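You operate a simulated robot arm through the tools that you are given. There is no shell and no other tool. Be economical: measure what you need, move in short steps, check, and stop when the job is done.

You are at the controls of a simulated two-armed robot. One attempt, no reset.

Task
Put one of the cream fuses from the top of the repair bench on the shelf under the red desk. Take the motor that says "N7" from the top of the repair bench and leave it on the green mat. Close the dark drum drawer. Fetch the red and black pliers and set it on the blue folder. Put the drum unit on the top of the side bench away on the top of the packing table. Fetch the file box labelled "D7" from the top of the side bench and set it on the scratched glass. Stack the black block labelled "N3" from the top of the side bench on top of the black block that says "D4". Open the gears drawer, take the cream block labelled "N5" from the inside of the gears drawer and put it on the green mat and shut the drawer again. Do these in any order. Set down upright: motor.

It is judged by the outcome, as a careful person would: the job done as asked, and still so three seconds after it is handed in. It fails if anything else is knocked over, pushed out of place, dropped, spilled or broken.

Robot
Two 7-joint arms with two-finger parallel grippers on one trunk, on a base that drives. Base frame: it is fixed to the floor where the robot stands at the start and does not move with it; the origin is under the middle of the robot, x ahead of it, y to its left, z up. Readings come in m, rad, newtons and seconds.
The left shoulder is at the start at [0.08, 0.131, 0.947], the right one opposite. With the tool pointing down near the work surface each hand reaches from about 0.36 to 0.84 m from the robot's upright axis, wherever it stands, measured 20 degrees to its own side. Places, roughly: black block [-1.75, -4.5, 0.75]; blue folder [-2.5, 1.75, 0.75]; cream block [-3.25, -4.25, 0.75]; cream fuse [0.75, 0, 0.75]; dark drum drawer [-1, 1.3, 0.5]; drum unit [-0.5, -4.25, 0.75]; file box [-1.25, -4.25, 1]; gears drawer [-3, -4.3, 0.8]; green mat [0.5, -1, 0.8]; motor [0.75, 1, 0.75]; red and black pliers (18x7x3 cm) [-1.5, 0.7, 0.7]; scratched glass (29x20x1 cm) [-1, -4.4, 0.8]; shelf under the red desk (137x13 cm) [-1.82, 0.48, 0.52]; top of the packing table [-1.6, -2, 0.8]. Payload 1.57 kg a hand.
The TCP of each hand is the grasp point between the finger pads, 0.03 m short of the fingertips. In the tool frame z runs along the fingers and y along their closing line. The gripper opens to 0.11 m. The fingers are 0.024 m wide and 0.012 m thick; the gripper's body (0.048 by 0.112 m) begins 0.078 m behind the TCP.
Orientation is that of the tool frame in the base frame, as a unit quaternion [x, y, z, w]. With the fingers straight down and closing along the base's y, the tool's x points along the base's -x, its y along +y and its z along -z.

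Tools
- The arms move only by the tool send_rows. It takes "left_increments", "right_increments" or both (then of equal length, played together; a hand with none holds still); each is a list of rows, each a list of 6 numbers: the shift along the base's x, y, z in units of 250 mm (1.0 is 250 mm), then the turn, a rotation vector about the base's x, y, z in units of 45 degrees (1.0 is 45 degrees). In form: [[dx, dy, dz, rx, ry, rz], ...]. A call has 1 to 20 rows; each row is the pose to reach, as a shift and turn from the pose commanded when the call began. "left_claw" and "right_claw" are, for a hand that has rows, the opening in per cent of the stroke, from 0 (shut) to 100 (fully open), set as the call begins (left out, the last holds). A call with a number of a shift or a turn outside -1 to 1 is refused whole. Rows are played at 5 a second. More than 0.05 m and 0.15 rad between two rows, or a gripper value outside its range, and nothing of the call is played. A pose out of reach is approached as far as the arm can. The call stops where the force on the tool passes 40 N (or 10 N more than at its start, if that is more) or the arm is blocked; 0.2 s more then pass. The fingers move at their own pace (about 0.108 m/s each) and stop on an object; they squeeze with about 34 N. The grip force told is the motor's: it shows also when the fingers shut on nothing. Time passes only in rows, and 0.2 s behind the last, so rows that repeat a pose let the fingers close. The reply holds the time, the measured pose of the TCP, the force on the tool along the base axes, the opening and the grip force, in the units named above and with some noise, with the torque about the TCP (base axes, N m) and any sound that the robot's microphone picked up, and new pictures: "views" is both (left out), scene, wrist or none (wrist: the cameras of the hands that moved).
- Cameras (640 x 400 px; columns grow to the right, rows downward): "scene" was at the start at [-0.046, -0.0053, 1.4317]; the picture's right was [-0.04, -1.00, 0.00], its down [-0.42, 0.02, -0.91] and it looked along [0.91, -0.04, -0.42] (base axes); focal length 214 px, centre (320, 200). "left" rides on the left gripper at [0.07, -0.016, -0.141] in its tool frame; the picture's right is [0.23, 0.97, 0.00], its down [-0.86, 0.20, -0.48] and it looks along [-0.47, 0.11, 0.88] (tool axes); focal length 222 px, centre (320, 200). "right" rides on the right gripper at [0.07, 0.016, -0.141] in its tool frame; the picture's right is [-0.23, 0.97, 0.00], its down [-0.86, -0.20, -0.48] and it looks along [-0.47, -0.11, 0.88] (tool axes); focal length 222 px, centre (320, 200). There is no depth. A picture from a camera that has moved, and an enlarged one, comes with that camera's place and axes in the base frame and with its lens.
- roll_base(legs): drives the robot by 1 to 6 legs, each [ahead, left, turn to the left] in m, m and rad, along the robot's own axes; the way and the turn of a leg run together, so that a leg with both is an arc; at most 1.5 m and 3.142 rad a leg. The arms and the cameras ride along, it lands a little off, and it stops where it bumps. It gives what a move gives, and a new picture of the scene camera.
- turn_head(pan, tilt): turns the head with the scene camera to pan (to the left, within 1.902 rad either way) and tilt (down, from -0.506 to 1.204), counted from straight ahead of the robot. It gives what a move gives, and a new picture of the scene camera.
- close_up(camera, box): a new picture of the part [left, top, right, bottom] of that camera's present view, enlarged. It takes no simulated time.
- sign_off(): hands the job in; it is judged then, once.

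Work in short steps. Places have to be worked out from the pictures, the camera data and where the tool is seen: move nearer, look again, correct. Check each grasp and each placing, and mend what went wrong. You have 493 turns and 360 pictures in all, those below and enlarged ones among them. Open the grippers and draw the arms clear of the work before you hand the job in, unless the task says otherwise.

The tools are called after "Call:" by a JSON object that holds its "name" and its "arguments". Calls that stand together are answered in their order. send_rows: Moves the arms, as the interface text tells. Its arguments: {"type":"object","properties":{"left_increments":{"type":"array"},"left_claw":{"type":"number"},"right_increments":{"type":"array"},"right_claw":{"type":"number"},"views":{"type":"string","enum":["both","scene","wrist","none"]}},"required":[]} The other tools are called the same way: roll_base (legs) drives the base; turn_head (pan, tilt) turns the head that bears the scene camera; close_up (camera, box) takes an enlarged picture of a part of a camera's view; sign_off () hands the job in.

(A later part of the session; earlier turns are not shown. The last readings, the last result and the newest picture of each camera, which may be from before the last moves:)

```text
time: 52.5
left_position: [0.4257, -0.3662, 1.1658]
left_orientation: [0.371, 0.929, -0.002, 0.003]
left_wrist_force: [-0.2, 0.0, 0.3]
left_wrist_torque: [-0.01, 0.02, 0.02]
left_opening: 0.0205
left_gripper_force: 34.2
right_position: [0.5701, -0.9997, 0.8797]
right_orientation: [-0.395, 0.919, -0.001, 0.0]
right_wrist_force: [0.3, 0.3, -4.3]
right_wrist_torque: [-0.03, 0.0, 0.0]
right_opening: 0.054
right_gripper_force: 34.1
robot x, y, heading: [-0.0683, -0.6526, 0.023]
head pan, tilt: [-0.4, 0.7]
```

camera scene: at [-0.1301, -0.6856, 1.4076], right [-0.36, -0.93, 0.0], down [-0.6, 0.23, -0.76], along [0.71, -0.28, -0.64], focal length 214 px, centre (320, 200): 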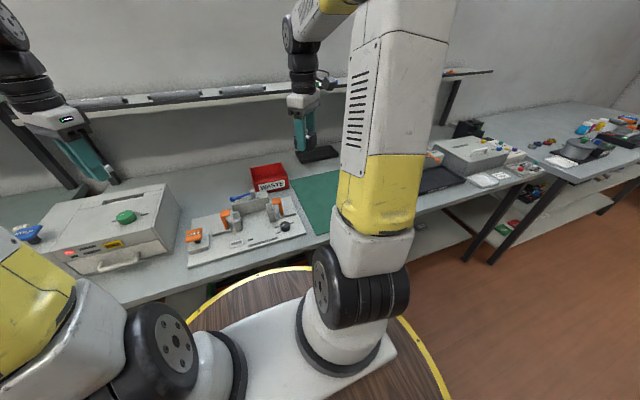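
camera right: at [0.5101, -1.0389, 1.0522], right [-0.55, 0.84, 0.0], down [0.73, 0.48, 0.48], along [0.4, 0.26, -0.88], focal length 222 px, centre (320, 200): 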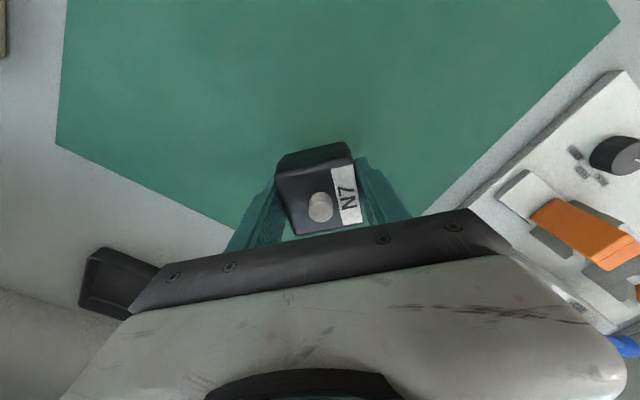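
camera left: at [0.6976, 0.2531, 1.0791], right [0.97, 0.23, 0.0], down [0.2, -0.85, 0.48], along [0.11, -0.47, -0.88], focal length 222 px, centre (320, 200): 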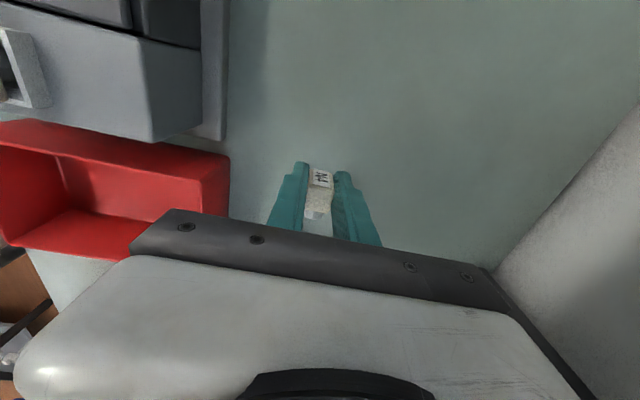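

Call:
{"name": "send_rows", "arguments": {"right_increments": [[0, 0, -0.01, 0, 0, 0], [0, 0, -0.02, 0, 0, 0], [0, 0, -0.03, 0, 0, 0], [0, 0, -0.03, 0, 0, 0]], "views": "none"}}

```text
time: 53.5
left_position: [0.4261, -0.3656, 1.1641]
left_orientation: [0.371, 0.929, -0.001, 0.003]
left_wrist_force: [-0.7, 0.7, -0.3]
left_wrist_torque: [-0.02, 0.0, -0.02]
left_opening: 0.0207
left_gripper_force: 34.1
right_position: [0.5685, -0.9986, 0.8715]
right_orientation: [-0.394, 0.919, 0.0, 0.0]
right_wrist_force: [0.1, -0.1, -4.3]
right_wrist_torque: [-0.01, 0.0, -0.01]
right_opening: 0.0538
right_gripper_force: 34.0
robot x, y, heading: [-0.0724, -0.6473, 0.025]
head pan, tilt: [-0.4, 0.7]
```

Still no contact (force unchanged), so this bench is a bit lower; continue down in small steps.

Call:
{"name": "send_rows", "arguments": {"right_increments": [[0, 0, -0.015, 0, 0, 0], [0, 0, -0.03, 0, 0, 0], [0, 0, -0.045, 0, 0, 0], [0, 0, -0.06, 0, 0, 0], [0, 0, -0.075, 0, 0, 0], [0, 0, -0.09, 0, 0, 0]], "views": "none"}}

```text
time: 55.0
left_position: [0.4254, -0.3665, 1.1647]
left_orientation: [0.37, 0.929, -0.001, 0.002]
left_wrist_force: [-0.9, -1.3, -0.2]
left_wrist_torque: [-0.03, 0.01, 0.0]
left_opening: 0.0207
left_gripper_force: 33.6
right_position: [0.5705, -0.9987, 0.8526]
right_orientation: [-0.394, 0.919, -0.002, 0.001]
right_wrist_force: [-6.0, 2.6, 10.5]
right_wrist_torque: [0.45, 0.38, 0.08]
right_opening: 0.0539
right_gripper_force: 33.8
robot x, y, heading: [-0.0745, -0.6477, 0.022]
head pan, tilt: [-0.4, 0.7]
stopped in row 6 (right hand): the force on the tool passed its limit at 56 N (the readings are from after the stop); the commanded pose is now the measured one
```

Contact. Release and lift straight up, then check.

Call:
{"name": "send_rows", "arguments": {"right_increments": [[0, 0, 0.008, 0, 0, 0], [0, 0, 0.008, 0, 0, 0], [0, 0, 0.008, 0, 0, 0], [0, 0, 0.15, 0, 0, 0], [0, 0, 0.3, 0, 0, 0], [0, 0, 0.45, 0, 0, 0], [0, 0, 0.6, 0, 0, 0]], "right_claw": 90, "views": "wrist"}}

```text
time: 56.6
left_position: [0.4256, -0.3662, 1.1641]
left_orientation: [0.37, 0.929, -0.001, 0.002]
left_wrist_force: [-0.6, 0.2, -0.3]
left_wrist_torque: [0.02, 0.04, 0.01]
left_opening: 0.0207
left_gripper_force: 33.9
right_position: [0.5714, -1.0007, 1.003]
right_orientation: [-0.395, 0.919, -0.001, 0.002]
right_wrist_force: [1.4, -0.7, -0.3]
right_wrist_torque: [0.0, 0.03, 0.01]
right_opening: 0.099
right_gripper_force: 0.2
robot x, y, heading: [-0.0755, -0.6532, 0.024]
head pan, tilt: [-0.4, 0.7]
camera right: at [0.5115, -1.0392, 1.1442], right [-0.55, 0.84, 0.0], down [0.73, 0.48, 0.48], along [0.4, 0.26, -0.88], focal length 222 px, centre (320, 200)
```

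right: 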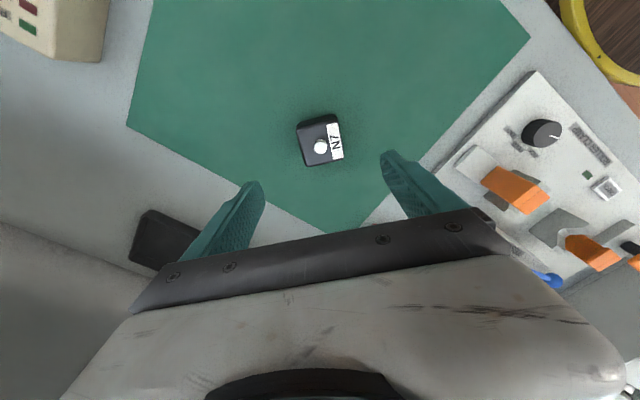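

The motor stands upright on the mat. I retract the right arm, back off and turn around toward the red desk side.

Call:
{"name": "send_rows", "arguments": {"right_increments": [[-0.1, 0.04, 0.13, 0, 0, -0.13], [-0.22, 0.08, 0.26, 0, 0, -0.26], [-0.35, 0.12, 0.38, 0, 0, -0.39], [-0.5, 0.17, 0.48, 0, 0, -0.52], [-0.65, 0.22, 0.58, 0, 0, -0.65], [-0.8, 0.28, 0.64, 0, 0, -0.8], [-0.8, 0.28, 0.64, 0, 0, -0.95]], "right_claw": 100, "views": "none"}}

Call:
{"name": "roll_base", "arguments": {"legs": [[-0.4, 0, 0], [0, 0, 1.57], [0, 0, 0.9]]}}

Call:
{"name": "turn_head", "arguments": {"pan": 0.0, "tilt": 0.45}}

```text
time: 58.2
left_position: [0.4265, -0.3664, 1.1641]
left_orientation: [0.371, 0.929, -0.001, 0.003]
left_wrist_force: [0.4, 0.6, 0.4]
left_wrist_torque: [0.01, -0.02, 0.03]
left_opening: 0.0207
left_gripper_force: 34.3
right_position: [0.3704, -0.931, 1.1628]
right_orientation: [-0.032, 0.999, -0.003, 0.001]
right_wrist_force: [0.2, 0.2, 0.7]
right_wrist_torque: [0.02, 0.0, 0.01]
right_opening: 0.1099
right_gripper_force: 0.0
robot x, y, heading: [-0.0722, -0.6527, 0.025]
head pan, tilt: [-0.4, 0.7]
```

```text
time: 66.8
left_position: [-1.0369, -0.5617, 1.1638]
left_orientation: [0.75, -0.662, -0.002, -0.001]
left_wrist_force: [-0.3, 0.9, -0.6]
left_wrist_torque: [0.02, -0.01, 0.0]
left_opening: 0.0208
left_gripper_force: 34.8
right_position: [-0.6355, -0.1603, 1.1628]
right_orientation: [0.952, -0.306, 0.0, -0.003]
right_wrist_force: [-1.0, -0.7, 0.5]
right_wrist_torque: [-0.01, 0.03, 0.02]
right_opening: 0.1098
right_gripper_force: 0.1
robot x, y, heading: [-0.4731, -0.6616, 2.478]
head pan, tilt: [-0.4, 0.7]
camera scene: at [-0.4022, -0.6718, 1.4076], right [0.87, 0.49, 0.0], down [0.31, -0.56, -0.76], along [-0.37, 0.67, -0.64], focal length 214 px, centre (320, 200)
```

scene: 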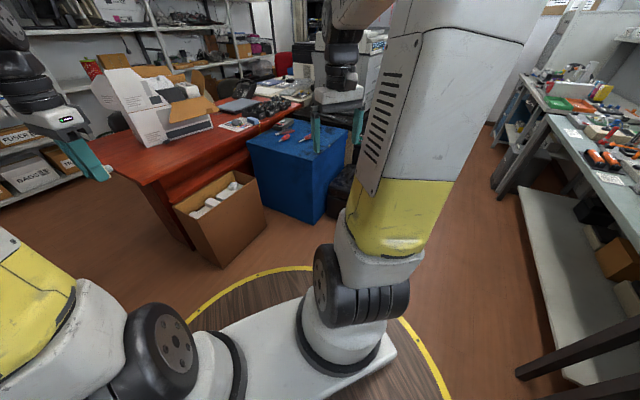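

```text
time: 67.7
left_position: [-1.0372, -0.5618, 1.1634]
left_orientation: [0.75, -0.662, -0.003, -0.002]
left_wrist_force: [0.4, -0.4, -0.4]
left_wrist_torque: [0.0, 0.03, 0.0]
left_opening: 0.0206
left_gripper_force: 34.2
right_position: [-0.6358, -0.1611, 1.1643]
right_orientation: [0.952, -0.306, 0.0, -0.003]
right_wrist_force: [-0.5, -0.7, -0.5]
right_wrist_torque: [-0.01, 0.0, 0.0]
right_opening: 0.1099
right_gripper_force: 0.1
robot x, y, heading: [-0.474, -0.6627, 2.477]
head pan, tilt: [0.0, 0.45]
camera scene: at [-0.4333, -0.6895, 1.4297], right [0.62, 0.79, 0.0], down [0.34, -0.27, -0.9], along [-0.71, 0.55, -0.44], focal length 214 px, centre (320, 200)
```

scene: 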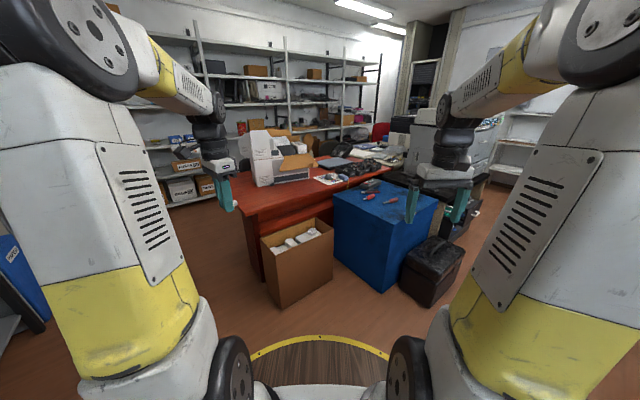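

Call:
{"name": "close_up", "arguments": {"camera": "scene", "box": [180, 120, 500, 320]}}

```text
2.00 times, centred on (340, 220) of scene
camera zoom: at [-0.4333, -0.6895, 1.4297], right [0.62, 0.79, 0.0], down [0.34, -0.27, -0.9], along [-0.71, 0.55, -0.44], focal length 429 px, centre (280, 160)
```

zoom: 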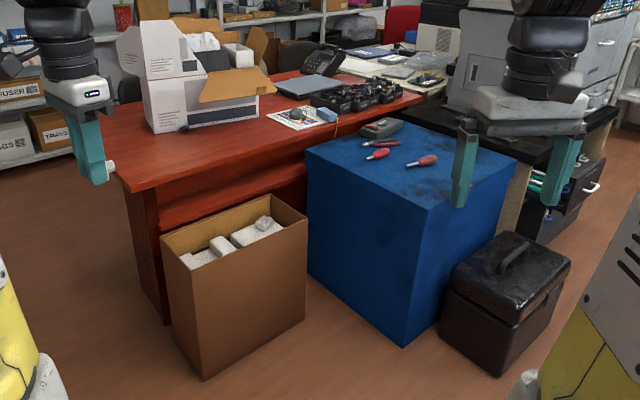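

The shelf is the red ledge under the desk edge, with a cardboard box and the blue cube before it. I'll drive closer facing -x and look again.

Call:
{"name": "roll_base", "arguments": {"legs": [[0.55, -0.1, 0], [0, 0, 0.665]]}}

Call:
{"name": "turn_head", "arguments": {"pan": 0.0, "tilt": 0.75}}

```text
time: 72.6
left_position: [-1.3418, -0.5164, 1.1639]
left_orientation: [0.923, -0.385, -0.003, -0.001]
left_wrist_force: [0.1, 0.1, -0.4]
left_wrist_torque: [-0.03, -0.03, -0.02]
left_opening: 0.0208
left_gripper_force: 34.1
right_position: [-1.2717, 0.0474, 1.1623]
right_orientation: [1.0, 0.018, -0.001, -0.003]
right_wrist_force: [-0.1, 0.4, -0.6]
right_wrist_torque: [0.03, -0.02, -0.01]
right_opening: 0.1103
right_gripper_force: 0.0
robot x, y, heading: [-0.8385, -0.2487, 3.142]
head pan, tilt: [0.0, 0.45]
camera scene: at [-0.7883, -0.2498, 1.4298], right [0.0, 1.0, 0.0], down [0.44, 0.0, -0.9], along [-0.9, 0.0, -0.44], focal length 214 px, centre (320, 200)
```

scene: 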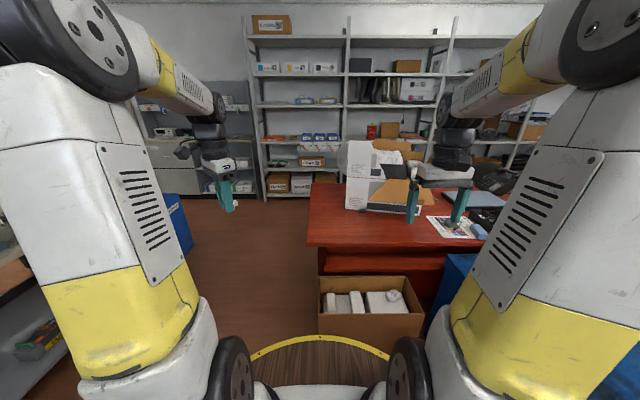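

```text
time: 73.4
left_position: [-1.343, -0.5167, 1.1638]
left_orientation: [0.923, -0.385, -0.002, -0.001]
left_wrist_force: [0.1, 0.8, 0.2]
left_wrist_torque: [0.02, 0.0, 0.06]
left_opening: 0.0204
left_gripper_force: 34.0
right_position: [-1.2711, 0.0467, 1.1632]
right_orientation: [1.0, 0.019, -0.001, -0.002]
right_wrist_force: [0.2, -0.9, 0.0]
right_wrist_torque: [0.02, -0.01, 0.02]
right_opening: 0.11
right_gripper_force: 0.0
robot x, y, heading: [-0.8359, -0.2497, 3.139]
head pan, tilt: [0.0, 0.75]
camera scene: at [-0.7793, -0.2499, 1.4034], right [0.0, 1.0, 0.0], down [0.68, 0.0, -0.73], along [-0.73, 0.0, -0.68], focal length 214 px, centre (320, 200)
```

scene: 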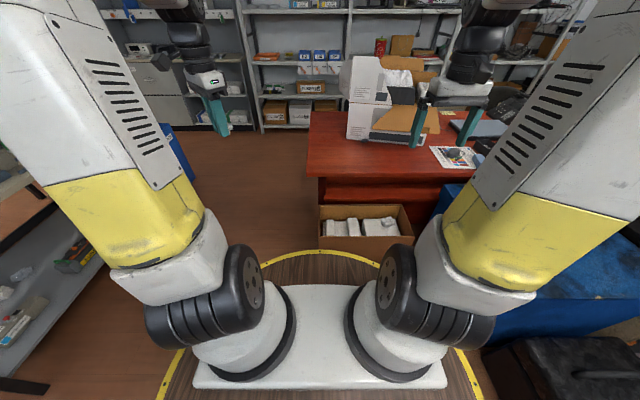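

Call:
{"name": "close_up", "arguments": {"camera": "scene", "box": [290, 130, 490, 255]}}

```text
3.20 times, centred on (390, 192) of scene
camera zoom: at [-0.7793, -0.2499, 1.4034], right [0.0, 1.0, 0.0], down [0.68, 0.0, -0.73], along [-0.73, 0.0, -0.68], focal length 686 px, centre (96, 224)
```

zoom: 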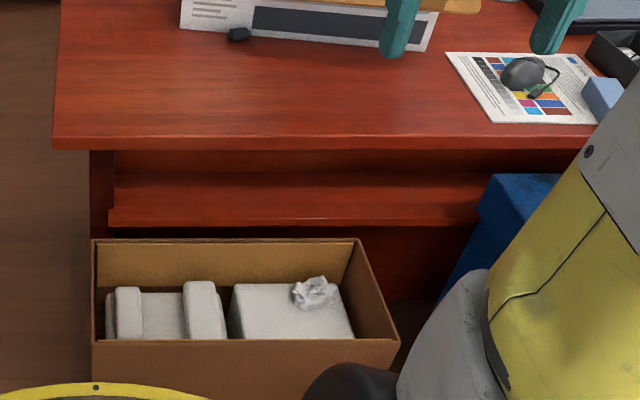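

Geometry is clear: shelf top z≈0.52, front edge x≈-1.755, desk underside ≈0.72, and the box below it. I'll shift right and a bit forward, then pitch the left hand to point forward under the desk top.

Call:
{"name": "roll_base", "arguments": {"legs": [[0, -0.3, 0], [0.16, 0, 0]]}}

Call:
{"name": "send_rows", "arguments": {"left_increments": [[0, 0.05, -0.1, 0, 0, 0.167], [0, 0.1, -0.2, 0, 0, 0.333], [0, 0.15, -0.3, 0, 0, 0.5], [0.05, 0.2, -0.4, 0, 0, 0.667], [0.1, 0.25, -0.5, 0, 0, 0.833], [0.15, 0.3, -0.6, 0, 0, 1.0], [0.15, 0.3, -0.6, 0, 0, 1.0]], "views": "scene"}}

```text
time: 76.4
left_position: [-1.4994, -0.2255, 1.1643]
left_orientation: [0.924, -0.383, -0.003, -0.001]
left_wrist_force: [0.1, -0.4, -0.8]
left_wrist_torque: [0.01, 0.0, 0.01]
left_opening: 0.0206
left_gripper_force: 33.5
right_position: [-1.4313, 0.339, 1.1638]
right_orientation: [1.0, 0.019, -0.001, -0.003]
right_wrist_force: [0.1, -0.6, 0.4]
right_wrist_torque: [0.03, 0.0, 0.0]
right_opening: 0.1101
right_gripper_force: 0.1
robot x, y, heading: [-0.9945, 0.044, -3.142]
head pan, tilt: [0.0, 0.75]
camera scene: at [-0.9376, 0.0433, 1.4034], right [0.0, 1.0, 0.0], down [0.68, 0.0, -0.73], along [-0.73, 0.0, -0.68], focal length 214 px, centre (320, 200)
```

scene: 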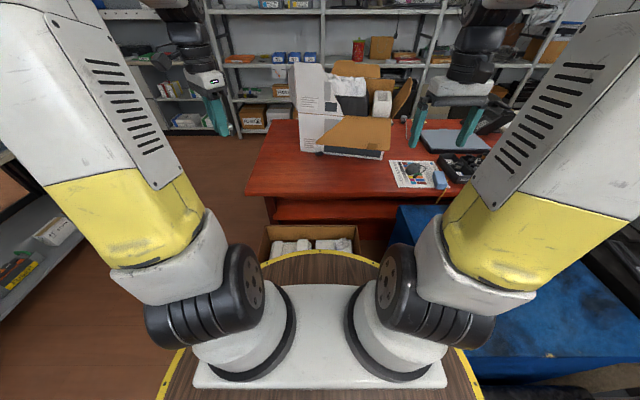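

```text
time: 78.0
left_position: [-1.4641, -0.1499, 1.0149]
left_orientation: [1.0, 0.001, -0.002, 0.0]
left_wrist_force: [0.0, 0.3, -0.9]
left_wrist_torque: [0.03, -0.02, 0.01]
left_opening: 0.0207
left_gripper_force: 34.1
right_position: [-1.4315, 0.3368, 1.1638]
right_orientation: [1.0, 0.018, -0.001, -0.003]
right_wrist_force: [1.1, -0.3, 0.0]
right_wrist_torque: [0.01, 0.03, 0.01]
right_opening: 0.1101
right_gripper_force: 0.1
robot x, y, heading: [-0.9961, 0.044, -3.141]
head pan, tilt: [0.0, 0.75]
camera scene: at [-0.9378, 0.0433, 1.4034], right [0.0, 1.0, 0.0], down [0.68, 0.0, -0.73], along [-0.73, 0.0, -0.68], focal length 214 px, centre (320, 200)
```

scene: 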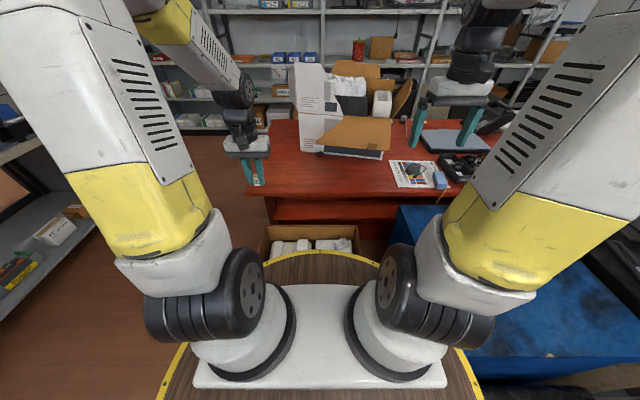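

Pitch the left hand forward (two steps of 35°) while lowering in front of the desk.

Call:
{"name": "send_rows", "arguments": {"left_increments": [[0.02, 0.05, -0.05, 0, 0.156, 0], [0.04, 0.1, -0.1, 0, 0.312, 0], [0.06, 0.15, -0.15, 0, 0.467, 0], [0.08, 0.2, -0.2, 0, 0.622, 0], [0.1, 0.3, -0.3, 0, 0.778, 0], [0.1, 0.3, -0.4, 0, 0.778, 0]], "views": "none"}}

Call:
{"name": "send_rows", "arguments": {"left_increments": [[0, 0.0, -0.1, 0, 0.156, 0], [0, 0.0, -0.2, 0, 0.312, 0], [0, 0.05, -0.3, 0, 0.467, 0], [0, 0.1, -0.4, 0, 0.622, 0], [0, 0.1, -0.5, 0, 0.778, 0], [0, 0.1, -0.5, 0, 0.778, 0]], "views": "both"}}

```text
time: 79.4
left_position: [-1.4985, -0.0643, 0.9215]
left_orientation: [0.953, 0.001, -0.302, 0.0]
left_wrist_force: [-0.5, 0.9, 0.1]
left_wrist_torque: [-0.02, -0.02, 0.04]
left_opening: 0.0207
left_gripper_force: 34.2
left hand out of reach, approached as far as the arm can: row 4, 5, 6
right_position: [-1.4309, 0.3374, 1.1635]
right_orientation: [1.0, 0.02, -0.002, -0.002]
right_wrist_force: [-0.1, -0.2, 0.6]
right_wrist_torque: [-0.02, 0.02, 0.03]
right_opening: 0.1099
right_gripper_force: 0.0
robot x, y, heading: [-0.993, 0.048, -3.141]
head pan, tilt: [0.0, 0.75]
```

```text
time: 80.7
left_position: [-1.5255, -0.031, 0.8797]
left_orientation: [0.783, 0.013, -0.622, 0.007]
left_wrist_force: [-0.7, 0.2, 0.0]
left_wrist_torque: [-0.05, 0.0, -0.01]
left_opening: 0.0209
left_gripper_force: 33.8
left hand out of reach, approached as far as the arm can: row 1, 2, 3, 4, 5, 6
right_position: [-1.4296, 0.3353, 1.1649]
right_orientation: [1.0, 0.019, -0.001, -0.003]
right_wrist_force: [0.7, -0.6, 0.1]
right_wrist_torque: [0.07, 0.07, 0.01]
right_opening: 0.1102
right_gripper_force: 0.1
robot x, y, heading: [-0.9947, 0.0446, -3.141]
head pan, tilt: [0.0, 0.75]
stopped in row 6 (left hand): the arm was blocked; the commanded pose is now the measured one
camera scene: at [-0.9358, 0.042, 1.4033], right [0.0, 1.0, 0.0], down [0.68, 0.0, -0.73], along [-0.73, 0.0, -0.68], focal length 214 px, centre (320, 200)
camera left: at [-1.3738, -0.0096, 0.843], right [0.08, -0.97, -0.23], down [0.28, -0.2, 0.94], along [-0.96, -0.14, 0.25], focal length 222 px, centre (320, 200)
```

scene: 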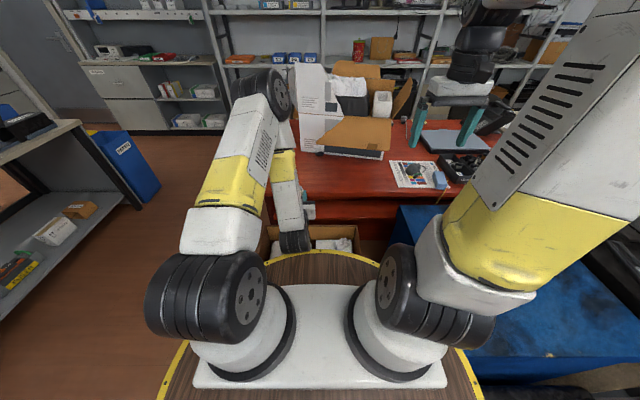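
left: 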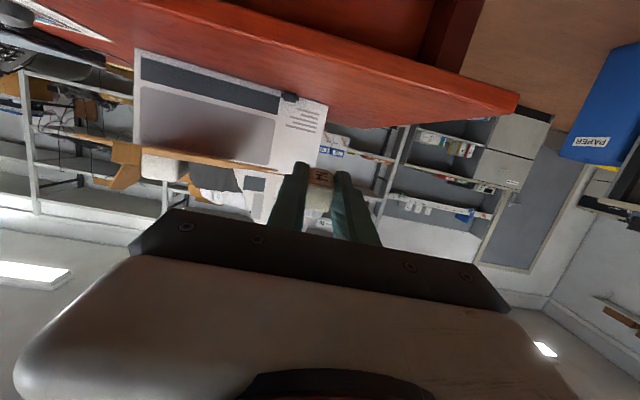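

The arm folded too tightly there. I'll back the base 0.12 m, partly un-pitch, lower first, and then pitch at low height where the arm has room.

Call:
{"name": "roll_base", "arguments": {"legs": [[-0.12, 0, 0]]}}

Call:
{"name": "send_rows", "arguments": {"left_increments": [[0, 0, 0, 0, -0.16, 0], [-0.05, 0, 0, 0, -0.32, 0], [-0.1, 0, 0, 0, -0.48, 0], [-0.15, 0, 0, 0, -0.64, 0], [-0.2, 0, 0, 0, -0.8, 0], [-0.25, 0, 0, 0, -0.96, 0], [-0.3, 0, 0, 0, -0.96, 0], [-0.36, 0, -0.0, 0, -0.96, 0]], "views": "none"}}

```text
time: 82.0
left_position: [-1.4061, -0.0289, 0.8788]
left_orientation: [0.783, 0.013, -0.622, 0.006]
left_wrist_force: [0.3, 0.8, -1.5]
left_wrist_torque: [0.01, 0.0, 0.01]
left_opening: 0.0207
left_gripper_force: 34.1
right_position: [-1.3107, 0.3367, 1.1633]
right_orientation: [1.0, 0.02, -0.002, -0.003]
right_wrist_force: [-0.1, -0.3, 0.0]
right_wrist_torque: [0.0, -0.01, -0.03]
right_opening: 0.1103
right_gripper_force: 0.1
robot x, y, heading: [-0.8741, 0.0448, -3.146]
head pan, tilt: [0.0, 0.75]
camera scene: at [-0.8159, 0.042, 1.4033], right [0.0, 1.0, 0.0], down [0.68, 0.0, -0.73], along [-0.73, 0.0, -0.68], focal length 214 px, centre (320, 200)
```

scene: 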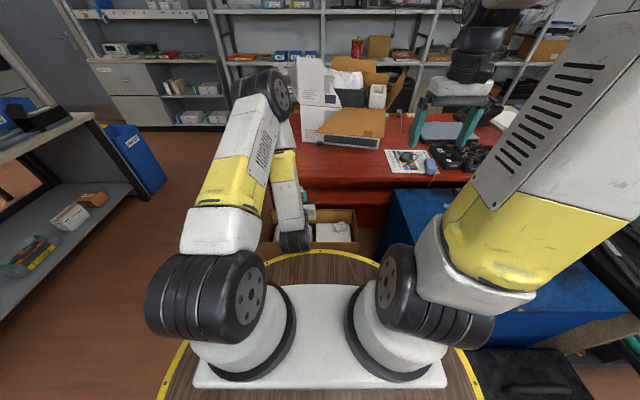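

```text
time: 83.8
left_position: [-1.4978, -0.0299, 0.8796]
left_orientation: [0.957, 0.01, -0.289, 0.011]
left_wrist_force: [0.8, 0.2, -0.3]
left_wrist_torque: [0.0, -0.03, -0.02]
left_opening: 0.0205
left_gripper_force: 33.5
left hand out of reach, approached as far as the arm can: row 1, 2
right_position: [-1.3102, 0.3374, 1.1626]
right_orientation: [1.0, 0.019, -0.001, -0.003]
right_wrist_force: [-0.4, -0.5, -0.6]
right_wrist_torque: [0.0, -0.01, 0.0]
right_opening: 0.1099
right_gripper_force: 0.0
robot x, y, heading: [-0.8776, 0.0432, -3.142]
head pan, tilt: [0.0, 0.75]
```

Now lower with the present tilt to z≈0.63 in front of the desk.

Call:
{"name": "send_rows", "arguments": {"left_increments": [[-0.02, 0, -0.17, 0, 0, 0], [-0.05, 0, -0.34, 0, 0, 0], [-0.08, 0, -0.51, 0, 0, 0], [-0.12, 0, -0.68, 0, 0, 0], [-0.16, 0, -0.84, 0, 0, 0], [-0.2, 0, -1.0, 0, 0, 0], [-0.2, 0, -1.0, 0, 0, 0]], "views": "both"}}

```text
time: 85.4
left_position: [-1.5477, -0.027, 0.6266]
left_orientation: [0.957, 0.009, -0.289, 0.01]
left_wrist_force: [0.2, 0.5, -0.1]
left_wrist_torque: [-0.02, 0.0, -0.04]
left_opening: 0.0203
left_gripper_force: 33.6
right_position: [-1.3099, 0.3373, 1.1635]
right_orientation: [1.0, 0.018, -0.002, -0.003]
right_wrist_force: [0.0, -0.1, 0.5]
right_wrist_torque: [0.0, -0.02, -0.02]
right_opening: 0.1102
right_gripper_force: 0.1
robot x, y, heading: [-0.8738, 0.0447, -3.137]
head pan, tilt: [0.0, 0.75]
camera scene: at [-0.8172, 0.0432, 1.4034], right [0.0, 1.0, 0.0], down [0.68, 0.0, -0.73], along [-0.73, 0.0, -0.68], focal length 214 px, centre (320, 200)
camera left: at [-1.4128, -0.0067, 0.7048], right [0.21, -0.97, -0.11], down [-0.44, -0.2, 0.88], along [-0.87, -0.14, -0.47], focal length 222 px, centre (320, 200)
```

scene: 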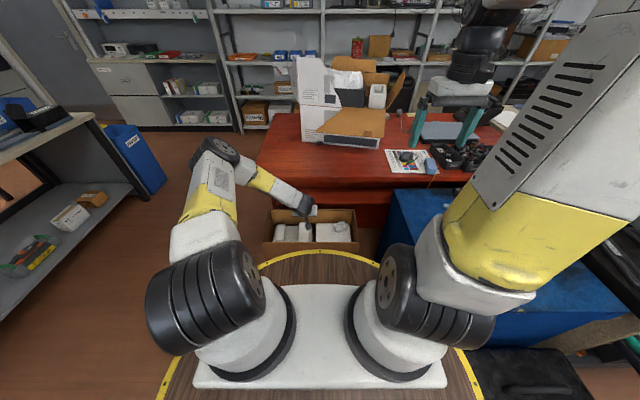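
left: 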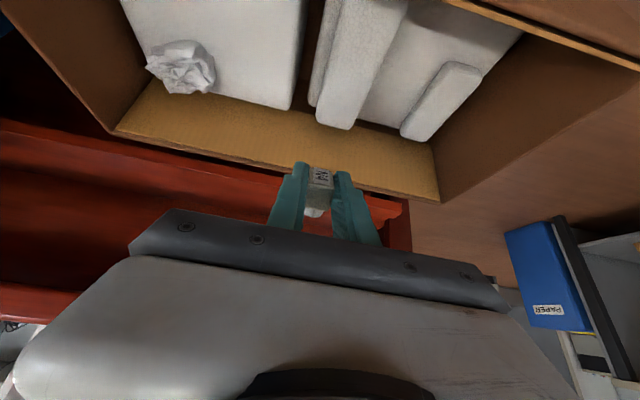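

Plenty of room now. Pitch a further 35° and bring the fingers level with the shelf opening.

Call:
{"name": "send_rows", "arguments": {"left_increments": [[-0.03, 0, 0, 0, 0.16, 0], [-0.06, 0, 0, 0, 0.32, 0], [-0.1, 0, 0, 0, 0.48, 0], [-0.14, 0, -0.02, 0, 0.64, 0], [-0.2, 0, -0.04, 0, 0.78, 0], [-0.25, 0, -0.06, 0, 0.78, 0]], "views": "both"}}

```text
time: 86.8
left_position: [-1.6128, -0.0049, 0.6142]
left_orientation: [0.826, 0.017, -0.564, 0.022]
left_wrist_force: [-0.2, 0.4, 0.0]
left_wrist_torque: [0.01, -0.01, 0.02]
left_opening: 0.0208
left_gripper_force: 34.1
left hand out of reach, approached as far as the arm can: row 2, 3, 4, 5, 6
right_position: [-1.3112, 0.3369, 1.1632]
right_orientation: [1.0, 0.019, -0.001, -0.002]
right_wrist_force: [0.1, -0.8, -0.5]
right_wrist_torque: [0.0, -0.03, 0.02]
right_opening: 0.1099
right_gripper_force: 0.0
robot x, y, heading: [-0.8764, 0.0431, -3.147]
head pan, tilt: [0.0, 0.75]
camera scene: at [-0.8171, 0.0432, 1.4034], right [0.0, 1.0, 0.0], down [0.68, 0.0, -0.73], along [-0.73, 0.0, -0.68], focal length 214 px, centre (320, 200)
camera left: at [-1.4574, 0.0186, 0.601], right [0.13, -0.97, -0.2], down [0.14, -0.18, 0.97], along [-0.98, -0.16, 0.12], focal length 222 px, centre (320, 200)
```

scene: 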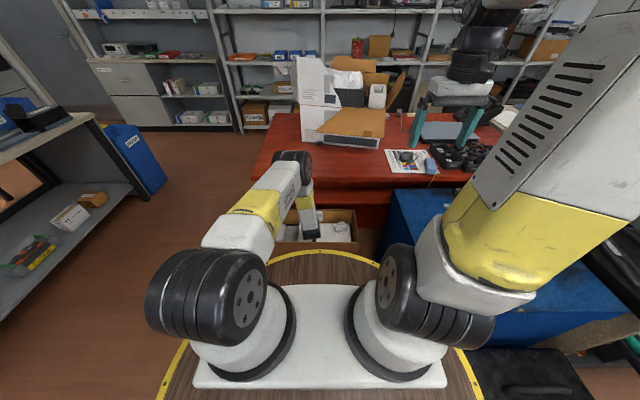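
left: 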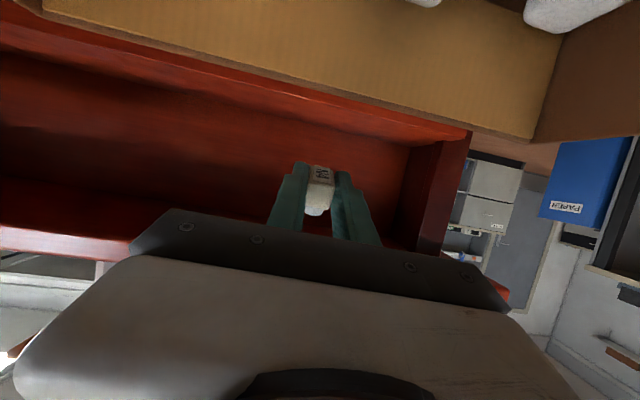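

The fingers now point into the shelf space. Advance over the shelf.

Call:
{"name": "send_rows", "arguments": {"left_increments": [[-0.12, 0, 0, 0, 0, 0], [-0.25, 0, 0, 0, 0, 0], [-0.38, 0, 0.0, 0, 0, 0], [-0.52, 0, -0.04, 0, 0, 0], [-0.65, 0, -0.08, 0, 0, 0], [-0.65, 0, -0.08, 0, 0, 0]], "views": "both"}}

```text
time: 88.2
left_position: [-1.7747, -0.0061, 0.5949]
left_orientation: [0.825, 0.013, -0.564, 0.008]
left_wrist_force: [-0.4, -0.4, 0.3]
left_wrist_torque: [0.0, 0.02, 0.02]
left_opening: 0.0207
left_gripper_force: 34.1
left hand out of reach, approached as far as the arm can: row 1
right_position: [-1.3114, 0.3371, 1.1641]
right_orientation: [1.0, 0.019, -0.001, -0.003]
right_wrist_force: [0.6, 0.5, -0.4]
right_wrist_torque: [-0.02, -0.06, -0.02]
right_opening: 0.1101
right_gripper_force: 0.0
robot x, y, heading: [-0.8773, 0.0436, -3.139]
head pan, tilt: [0.0, 0.75]
camera scene: at [-0.8172, 0.0433, 1.4034], right [0.0, 1.0, 0.0], down [0.68, 0.0, -0.73], along [-0.73, 0.0, -0.68], focal length 214 px, centre (320, 200)
camera left: at [-1.6187, 0.0141, 0.5815], right [0.11, -0.97, -0.21], down [0.14, -0.2, 0.97], along [-0.98, -0.14, 0.12], focal length 222 px, centre (320, 200)
```

scene: 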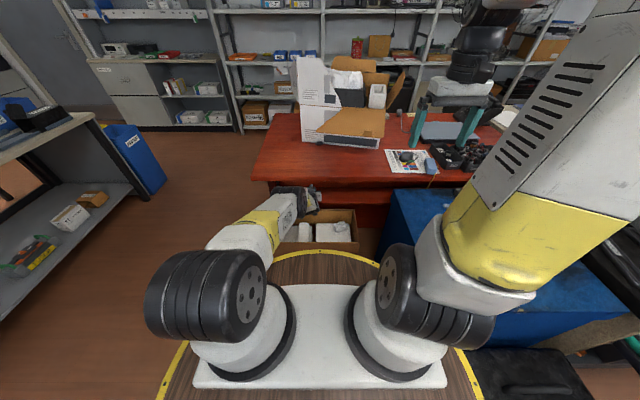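
left: 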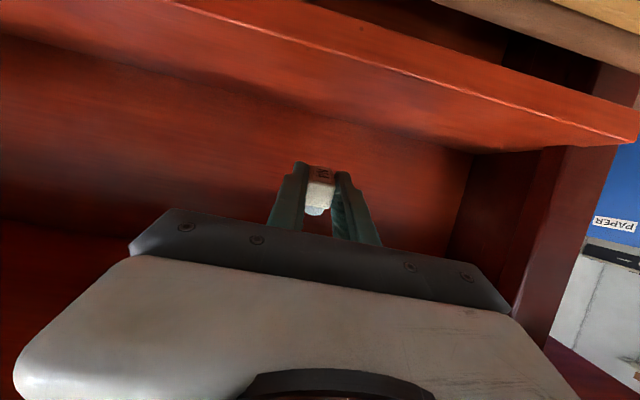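

The shelf spans x -1.735…-1.86; the fuse tip is at ≈-1.81. Lower gently until contact.

Call:
{"name": "send_rows", "arguments": {"left_increments": [[-0.04, 0, -0.06, 0, 0, 0], [-0.04, 0, -0.11, 0, 0, 0], [-0.04, 0, -0.14, 0, 0, 0], [-0.04, 0, -0.16, 0, 0, 0], [-0.04, 0, -0.175, 0, 0, 0], [-0.04, 0, -0.19, 0, 0, 0], [-0.04, 0, -0.2, 0, 0, 0]], "views": "wrist"}}

```text
time: 89.8
left_position: [-1.7832, -0.0069, 0.5825]
left_orientation: [0.825, 0.011, -0.565, 0.006]
left_wrist_force: [-0.2, -0.1, -0.3]
left_wrist_torque: [0.01, -0.02, -0.03]
left_opening: 0.0205
left_gripper_force: 34.3
left hand out of reach, approached as far as the arm can: row 1, 2, 3, 4, 5, 6, 7
right_position: [-1.3108, 0.3361, 1.1642]
right_orientation: [1.0, 0.02, 0.0, -0.003]
right_wrist_force: [0.0, -0.3, 0.0]
right_wrist_torque: [-0.02, 0.03, 0.0]
right_opening: 0.1101
right_gripper_force: 0.0
robot x, y, heading: [-0.876, 0.0406, -3.142]
head pan, tilt: [0.0, 0.75]
camera left: at [-1.6265, 0.0141, 0.5686], right [0.11, -0.97, -0.21], down [0.14, -0.2, 0.97], along [-0.98, -0.14, 0.12], focal length 222 px, centre (320, 200)
```

left: 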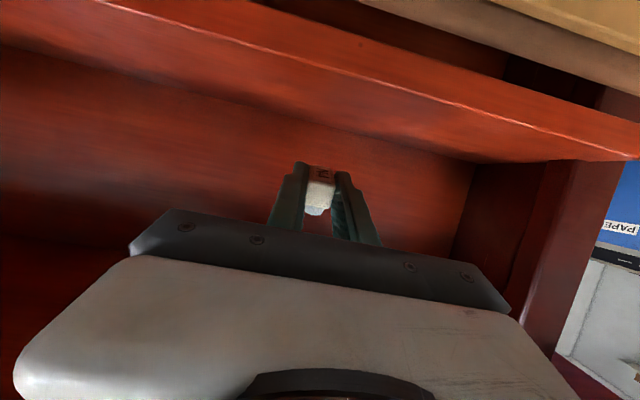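

The arm can't go lower at this pitch; reduce the pitch by ~14° and lower again.

Call:
{"name": "send_rows", "arguments": {"left_increments": [[0, 0, 0, 0, -0.16, 0], [0, 0, -0.02, 0, -0.32, 0], [0, 0, -0.04, 0, -0.32, 0], [0, 0, -0.06, 0, -0.32, 0], [0, 0, -0.08, 0, -0.32, 0], [0, 0, -0.1, 0, -0.32, 0], [0, 0, -0.11, 0, -0.32, 0], [0, 0, -0.12, 0, -0.32, 0], [0, 0, -0.13, 0, -0.32, 0]], "views": "wrist"}}

```text
time: 91.8
left_position: [-1.7755, -0.0094, 0.5601]
left_orientation: [0.889, 0.012, -0.457, 0.009]
left_wrist_force: [0.2, -0.1, -0.4]
left_wrist_torque: [-0.01, -0.03, -0.02]
left_opening: 0.0207
left_gripper_force: 34.0
left hand out of reach, approached as far as the arm can: row 4, 5, 6, 7, 8, 9
right_position: [-1.3115, 0.3371, 1.1631]
right_orientation: [1.0, 0.018, -0.002, -0.002]
right_wrist_force: [0.2, -0.4, -0.7]
right_wrist_torque: [0.01, -0.03, -0.01]
right_opening: 0.1099
right_gripper_force: 0.1
robot x, y, heading: [-0.8739, 0.0465, -3.144]
head pan, tilt: [0.0, 0.75]
camera left: at [-1.6208, 0.0125, 0.5853], right [0.16, -0.97, -0.18], down [-0.1, -0.2, 0.97], along [-0.98, -0.14, -0.13], focal length 222 px, centre (320, 200)
```

left: 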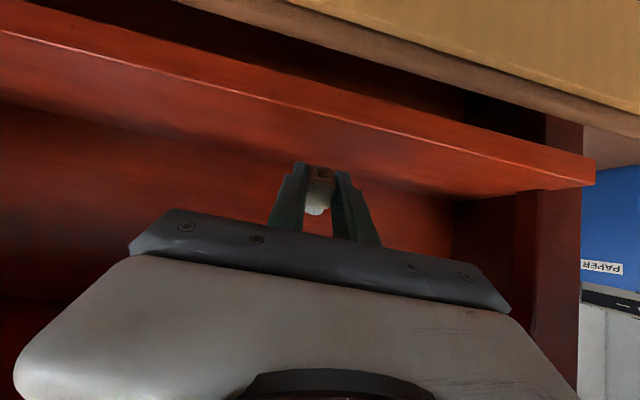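

Nearly there; a little less pitch and a little lower.

Call:
{"name": "send_rows", "arguments": {"left_increments": [[0, 0, -0.01, 0, -0.1, 0], [0, 0, -0.02, 0, -0.2, 0], [0, 0, -0.03, 0, -0.2, 0], [0, 0, -0.04, 0, -0.2, 0], [0, 0, -0.05, 0, -0.2, 0], [0, 0, -0.06, 0, -0.2, 0]], "views": "wrist"}}

```text
time: 93.2
left_position: [-1.7629, -0.0136, 0.5501]
left_orientation: [0.922, 0.011, -0.386, 0.009]
left_wrist_force: [0.1, 0.4, 0.0]
left_wrist_torque: [-0.01, -0.03, -0.01]
left_opening: 0.0207
left_gripper_force: 34.0
left hand out of reach, approached as far as the arm can: row 1, 2, 3, 4, 5, 6
right_position: [-1.3108, 0.3369, 1.1634]
right_orientation: [1.0, 0.019, 0.0, -0.002]
right_wrist_force: [0.3, -1.1, -1.0]
right_wrist_torque: [0.0, -0.01, 0.0]
right_opening: 0.1103
right_gripper_force: 0.0
robot x, y, heading: [-0.8802, 0.0423, -3.14]
head pan, tilt: [0.0, 0.75]
camera left: at [-1.6147, 0.0079, 0.6001], right [0.19, -0.97, -0.15], down [-0.26, -0.2, 0.95], along [-0.95, -0.14, -0.28], focal length 222 px, centre (320, 200)
```

left: 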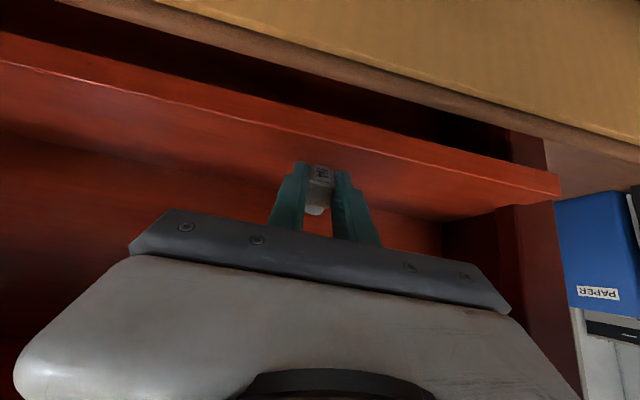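

Call:
{"name": "close_up", "arguments": {"camera": "left", "box": [250, 120, 410, 220]}}

```text
4.00 times, centred on (330, 170) of left
camera zoom: at [-1.6147, 0.0079, 0.6001], right [0.19, -0.97, -0.15], down [-0.26, -0.2, 0.95], along [-0.95, -0.14, -0.28], focal length 888 px, centre (280, 320)
```

zoom: 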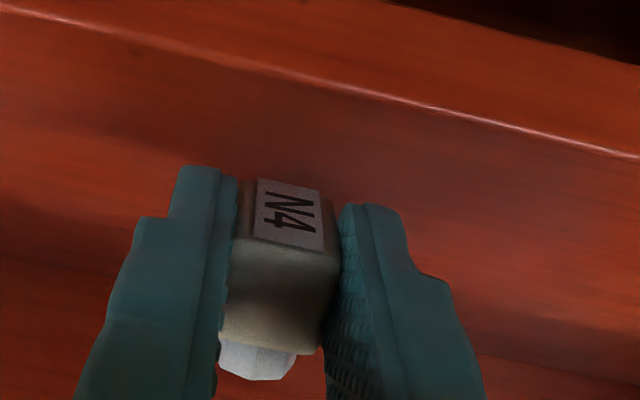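

The fuse hangs just over the shelf, well behind the front edge. Release it gently.

Call:
{"name": "send_rows", "arguments": {"left_increments": [[0, 0, 0, 0, 0, 0], [0, 0, 0, 0, 0, 0], [0, 0, 0, 0, 0, 0], [0, 0, 0, 0, 0, 0]], "left_claw": 45, "views": "wrist"}}

```text
time: 94.2
left_position: [-1.7624, -0.0136, 0.5497]
left_orientation: [0.922, 0.01, -0.386, 0.009]
left_wrist_force: [0.4, 0.1, 0.6]
left_wrist_torque: [0.03, 0.01, 0.02]
left_opening: 0.0495
left_gripper_force: 0.1
right_position: [-1.3099, 0.3367, 1.1634]
right_orientation: [1.0, 0.019, -0.002, -0.003]
right_wrist_force: [0.0, -0.1, 0.4]
right_wrist_torque: [0.0, 0.0, -0.03]
right_opening: 0.11
right_gripper_force: 0.1
robot x, y, heading: [-0.8744, 0.045, -3.14]
head pan, tilt: [0.0, 0.75]
camera left: at [-1.6148, 0.0079, 0.6001], right [0.19, -0.97, -0.15], down [-0.25, -0.2, 0.95], along [-0.95, -0.14, -0.28], focal length 222 px, centre (320, 200)
```

left: 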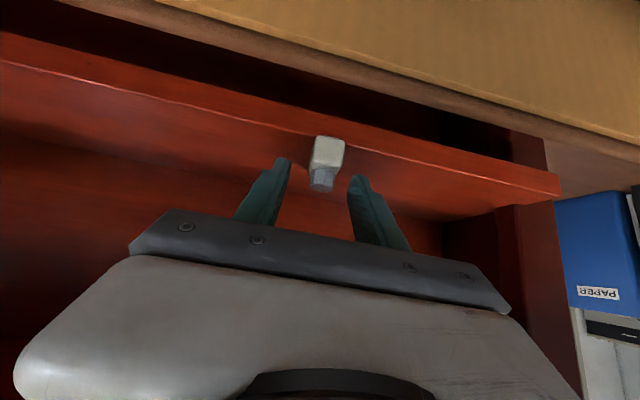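

Call:
{"name": "close_up", "arguments": {"camera": "left", "box": [260, 100, 400, 200]}}

```text
4.00 times, centred on (330, 150) of left
camera zoom: at [-1.6148, 0.0079, 0.6001], right [0.19, -0.97, -0.15], down [-0.25, -0.2, 0.95], along [-0.95, -0.14, -0.28], focal length 888 px, centre (280, 400)
```

zoom: 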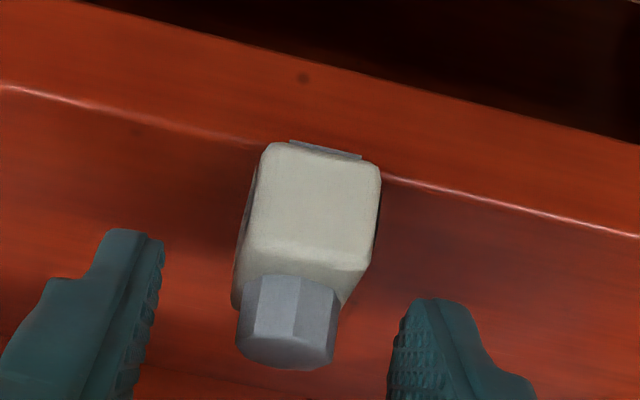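

The fuse stands on its end right at the front edge. I want it deeper, so: pull the hand back, bring the base 6 cm forward for reach, and then re-grasp it.

Call:
{"name": "send_rows", "arguments": {"left_increments": [[0.06, 0, 0.02, 0, 0, 0], [0.14, 0, 0.06, 0, 0, 0], [0.26, 0, 0.16, 0, 0, 0], [0.26, 0, 0.16, 0, 0, 0]], "left_claw": 50, "views": "none"}}

Call:
{"name": "roll_base", "arguments": {"legs": [[0.06, 0, 0]]}}

Call:
{"name": "close_up", "arguments": {"camera": "left", "box": [0, 0, 640, 400]}}

```text
time: 95.2
left_position: [-1.6986, -0.0121, 0.5915]
left_orientation: [0.922, 0.01, -0.386, 0.01]
left_wrist_force: [-0.5, 0.3, -0.1]
left_wrist_torque: [-0.02, 0.02, 0.02]
left_opening: 0.055
left_gripper_force: 0.1
left hand out of reach, approached as far as the arm can: row 1, 2
right_position: [-1.3111, 0.3373, 1.163]
right_orientation: [1.0, 0.02, -0.002, -0.003]
right_wrist_force: [-0.3, 0.4, 0.6]
right_wrist_torque: [0.02, 0.01, 0.04]
right_opening: 0.1098
right_gripper_force: 0.0
robot x, y, heading: [-0.8713, 0.0443, -3.143]
head pan, tilt: [0.0, 0.75]
```

```text
time: 96.1
left_position: [-1.7586, -0.0116, 0.5891]
left_orientation: [0.922, 0.011, -0.386, 0.01]
left_wrist_force: [0.1, 0.6, -0.2]
left_wrist_torque: [0.01, 0.0, 0.0]
left_opening: 0.0549
left_gripper_force: 0.0
right_position: [-1.3699, 0.3387, 1.1646]
right_orientation: [1.0, 0.019, -0.001, -0.003]
right_wrist_force: [1.0, -0.1, 0.6]
right_wrist_torque: [0.02, 0.03, -0.03]
right_opening: 0.11
right_gripper_force: 0.0
robot x, y, heading: [-0.935, 0.0424, 3.142]
head pan, tilt: [0.0, 0.75]
camera scene: at [-0.8779, 0.0432, 1.4034], right [0.0, 1.0, 0.0], down [0.68, 0.0, -0.73], along [-0.73, 0.0, -0.68], focal length 214 px, centre (320, 200)
```

scene: 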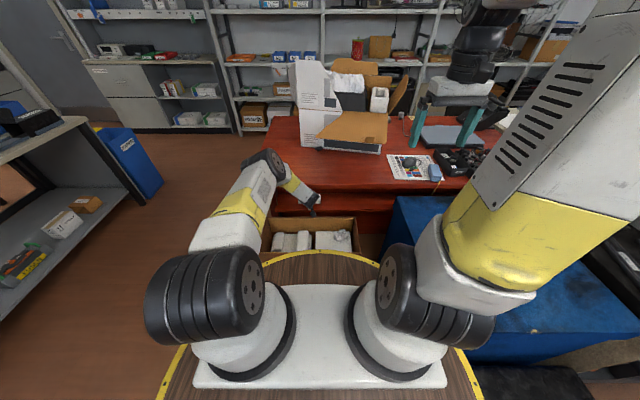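

```text
1.00 times, centred on (320, 200) of left (not enlarged: the box is as wide or as high as the picture)
camera zoom: at [-1.6104, 0.0097, 0.6394], right [0.18, -0.97, -0.15], down [-0.25, -0.2, 0.95], along [-0.95, -0.14, -0.28], focal length 222 px, centre (320, 200)
```

zoom: 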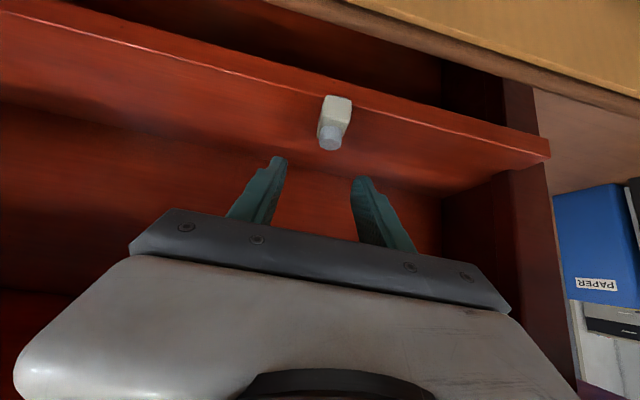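

Fuse centre ≈(-1.735, -0.007). Move the fingers around it, lower, and close.

Call:
{"name": "send_rows", "arguments": {"left_increments": [[0.08, 0.01, 0, 0, 0, 0], [0.15, 0.015, -0.04, 0, 0, 0], [0.15, 0.015, -0.1, 0, 0, 0], [0.15, 0.015, -0.135, 0, 0, 0], [0.15, 0.015, -0.135, 0, 0, 0]], "views": "wrist"}}

```text
time: 97.3
left_position: [-1.7219, -0.0083, 0.5559]
left_orientation: [0.922, 0.01, -0.386, 0.009]
left_wrist_force: [0.3, 0.2, -0.3]
left_wrist_torque: [0.0, 0.03, 0.01]
left_opening: 0.055
left_gripper_force: 0.0
right_position: [-1.3704, 0.3372, 1.1628]
right_orientation: [1.0, 0.019, 0.0, -0.003]
right_wrist_force: [0.2, -0.5, -0.3]
right_wrist_torque: [0.03, 0.01, -0.02]
right_opening: 0.1099
right_gripper_force: 0.0
robot x, y, heading: [-0.9357, 0.0442, 3.139]
head pan, tilt: [0.0, 0.75]
camera left: at [-1.5734, 0.0139, 0.6049], right [0.18, -0.97, -0.15], down [-0.25, -0.2, 0.95], along [-0.95, -0.14, -0.28], focal length 222 px, centre (320, 200)
```

left: 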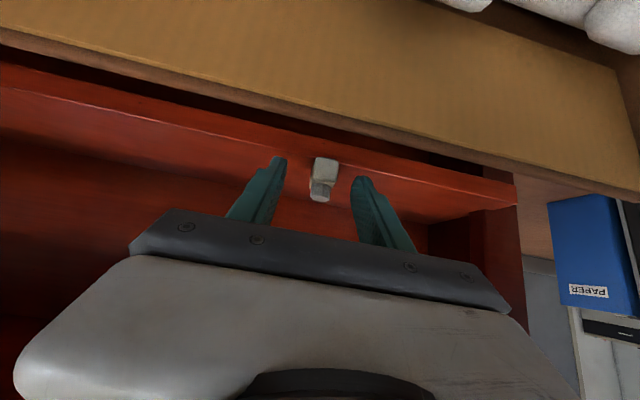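

Call:
{"name": "send_rows", "arguments": {"left_increments": [[0.0, 0, -0.02, 0, 0, 0], [-0.025, 0, -0.02, 0, 0, 0], [-0.025, 0, -0.02, 0, 0, 0]], "views": "none"}}

Call:
{"name": "send_rows", "arguments": {"left_increments": [[0, 0, 0, 0, 0, 0], [0, 0, 0, 0, 0, 0], [0, 0, 0, 0, 0, 0]], "left_claw": 0, "views": "wrist"}}

```text
time: 98.1
left_position: [-1.7274, -0.0068, 0.5499]
left_orientation: [0.923, 0.011, -0.385, 0.01]
left_wrist_force: [0.1, -0.1, 0.6]
left_wrist_torque: [0.02, -0.02, 0.0]
left_opening: 0.0551
left_gripper_force: 0.1
right_position: [-1.3706, 0.3376, 1.1631]
right_orientation: [1.0, 0.019, -0.001, -0.002]
right_wrist_force: [-1.2, -0.8, 0.2]
right_wrist_torque: [0.0, -0.02, 0.0]
right_opening: 0.1096
right_gripper_force: 0.1
robot x, y, heading: [-0.9374, 0.046, 3.143]
head pan, tilt: [0.0, 0.75]
```

```text
time: 98.9
left_position: [-1.728, -0.0065, 0.5501]
left_orientation: [0.922, 0.01, -0.386, 0.009]
left_wrist_force: [0.3, -0.1, 0.7]
left_wrist_torque: [-0.01, -0.01, -0.03]
left_opening: 0.0203
left_gripper_force: 34.0
right_position: [-1.371, 0.337, 1.1627]
right_orientation: [1.0, 0.019, -0.001, -0.002]
right_wrist_force: [-0.6, -0.5, 0.9]
right_wrist_torque: [0.01, 0.01, -0.01]
right_opening: 0.1102
right_gripper_force: 0.1
robot x, y, heading: [-0.9348, 0.0446, 3.14]
head pan, tilt: [0.0, 0.75]
camera left: at [-1.5792, 0.0139, 0.6], right [0.18, -0.97, -0.15], down [-0.25, -0.2, 0.95], along [-0.95, -0.14, -0.28], focal length 222 px, centre (320, 200)
```

left: 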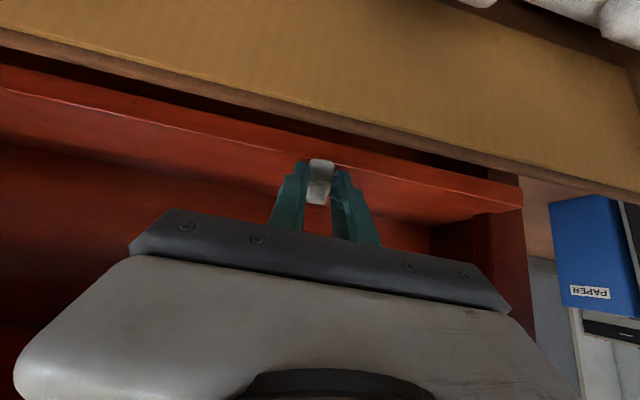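

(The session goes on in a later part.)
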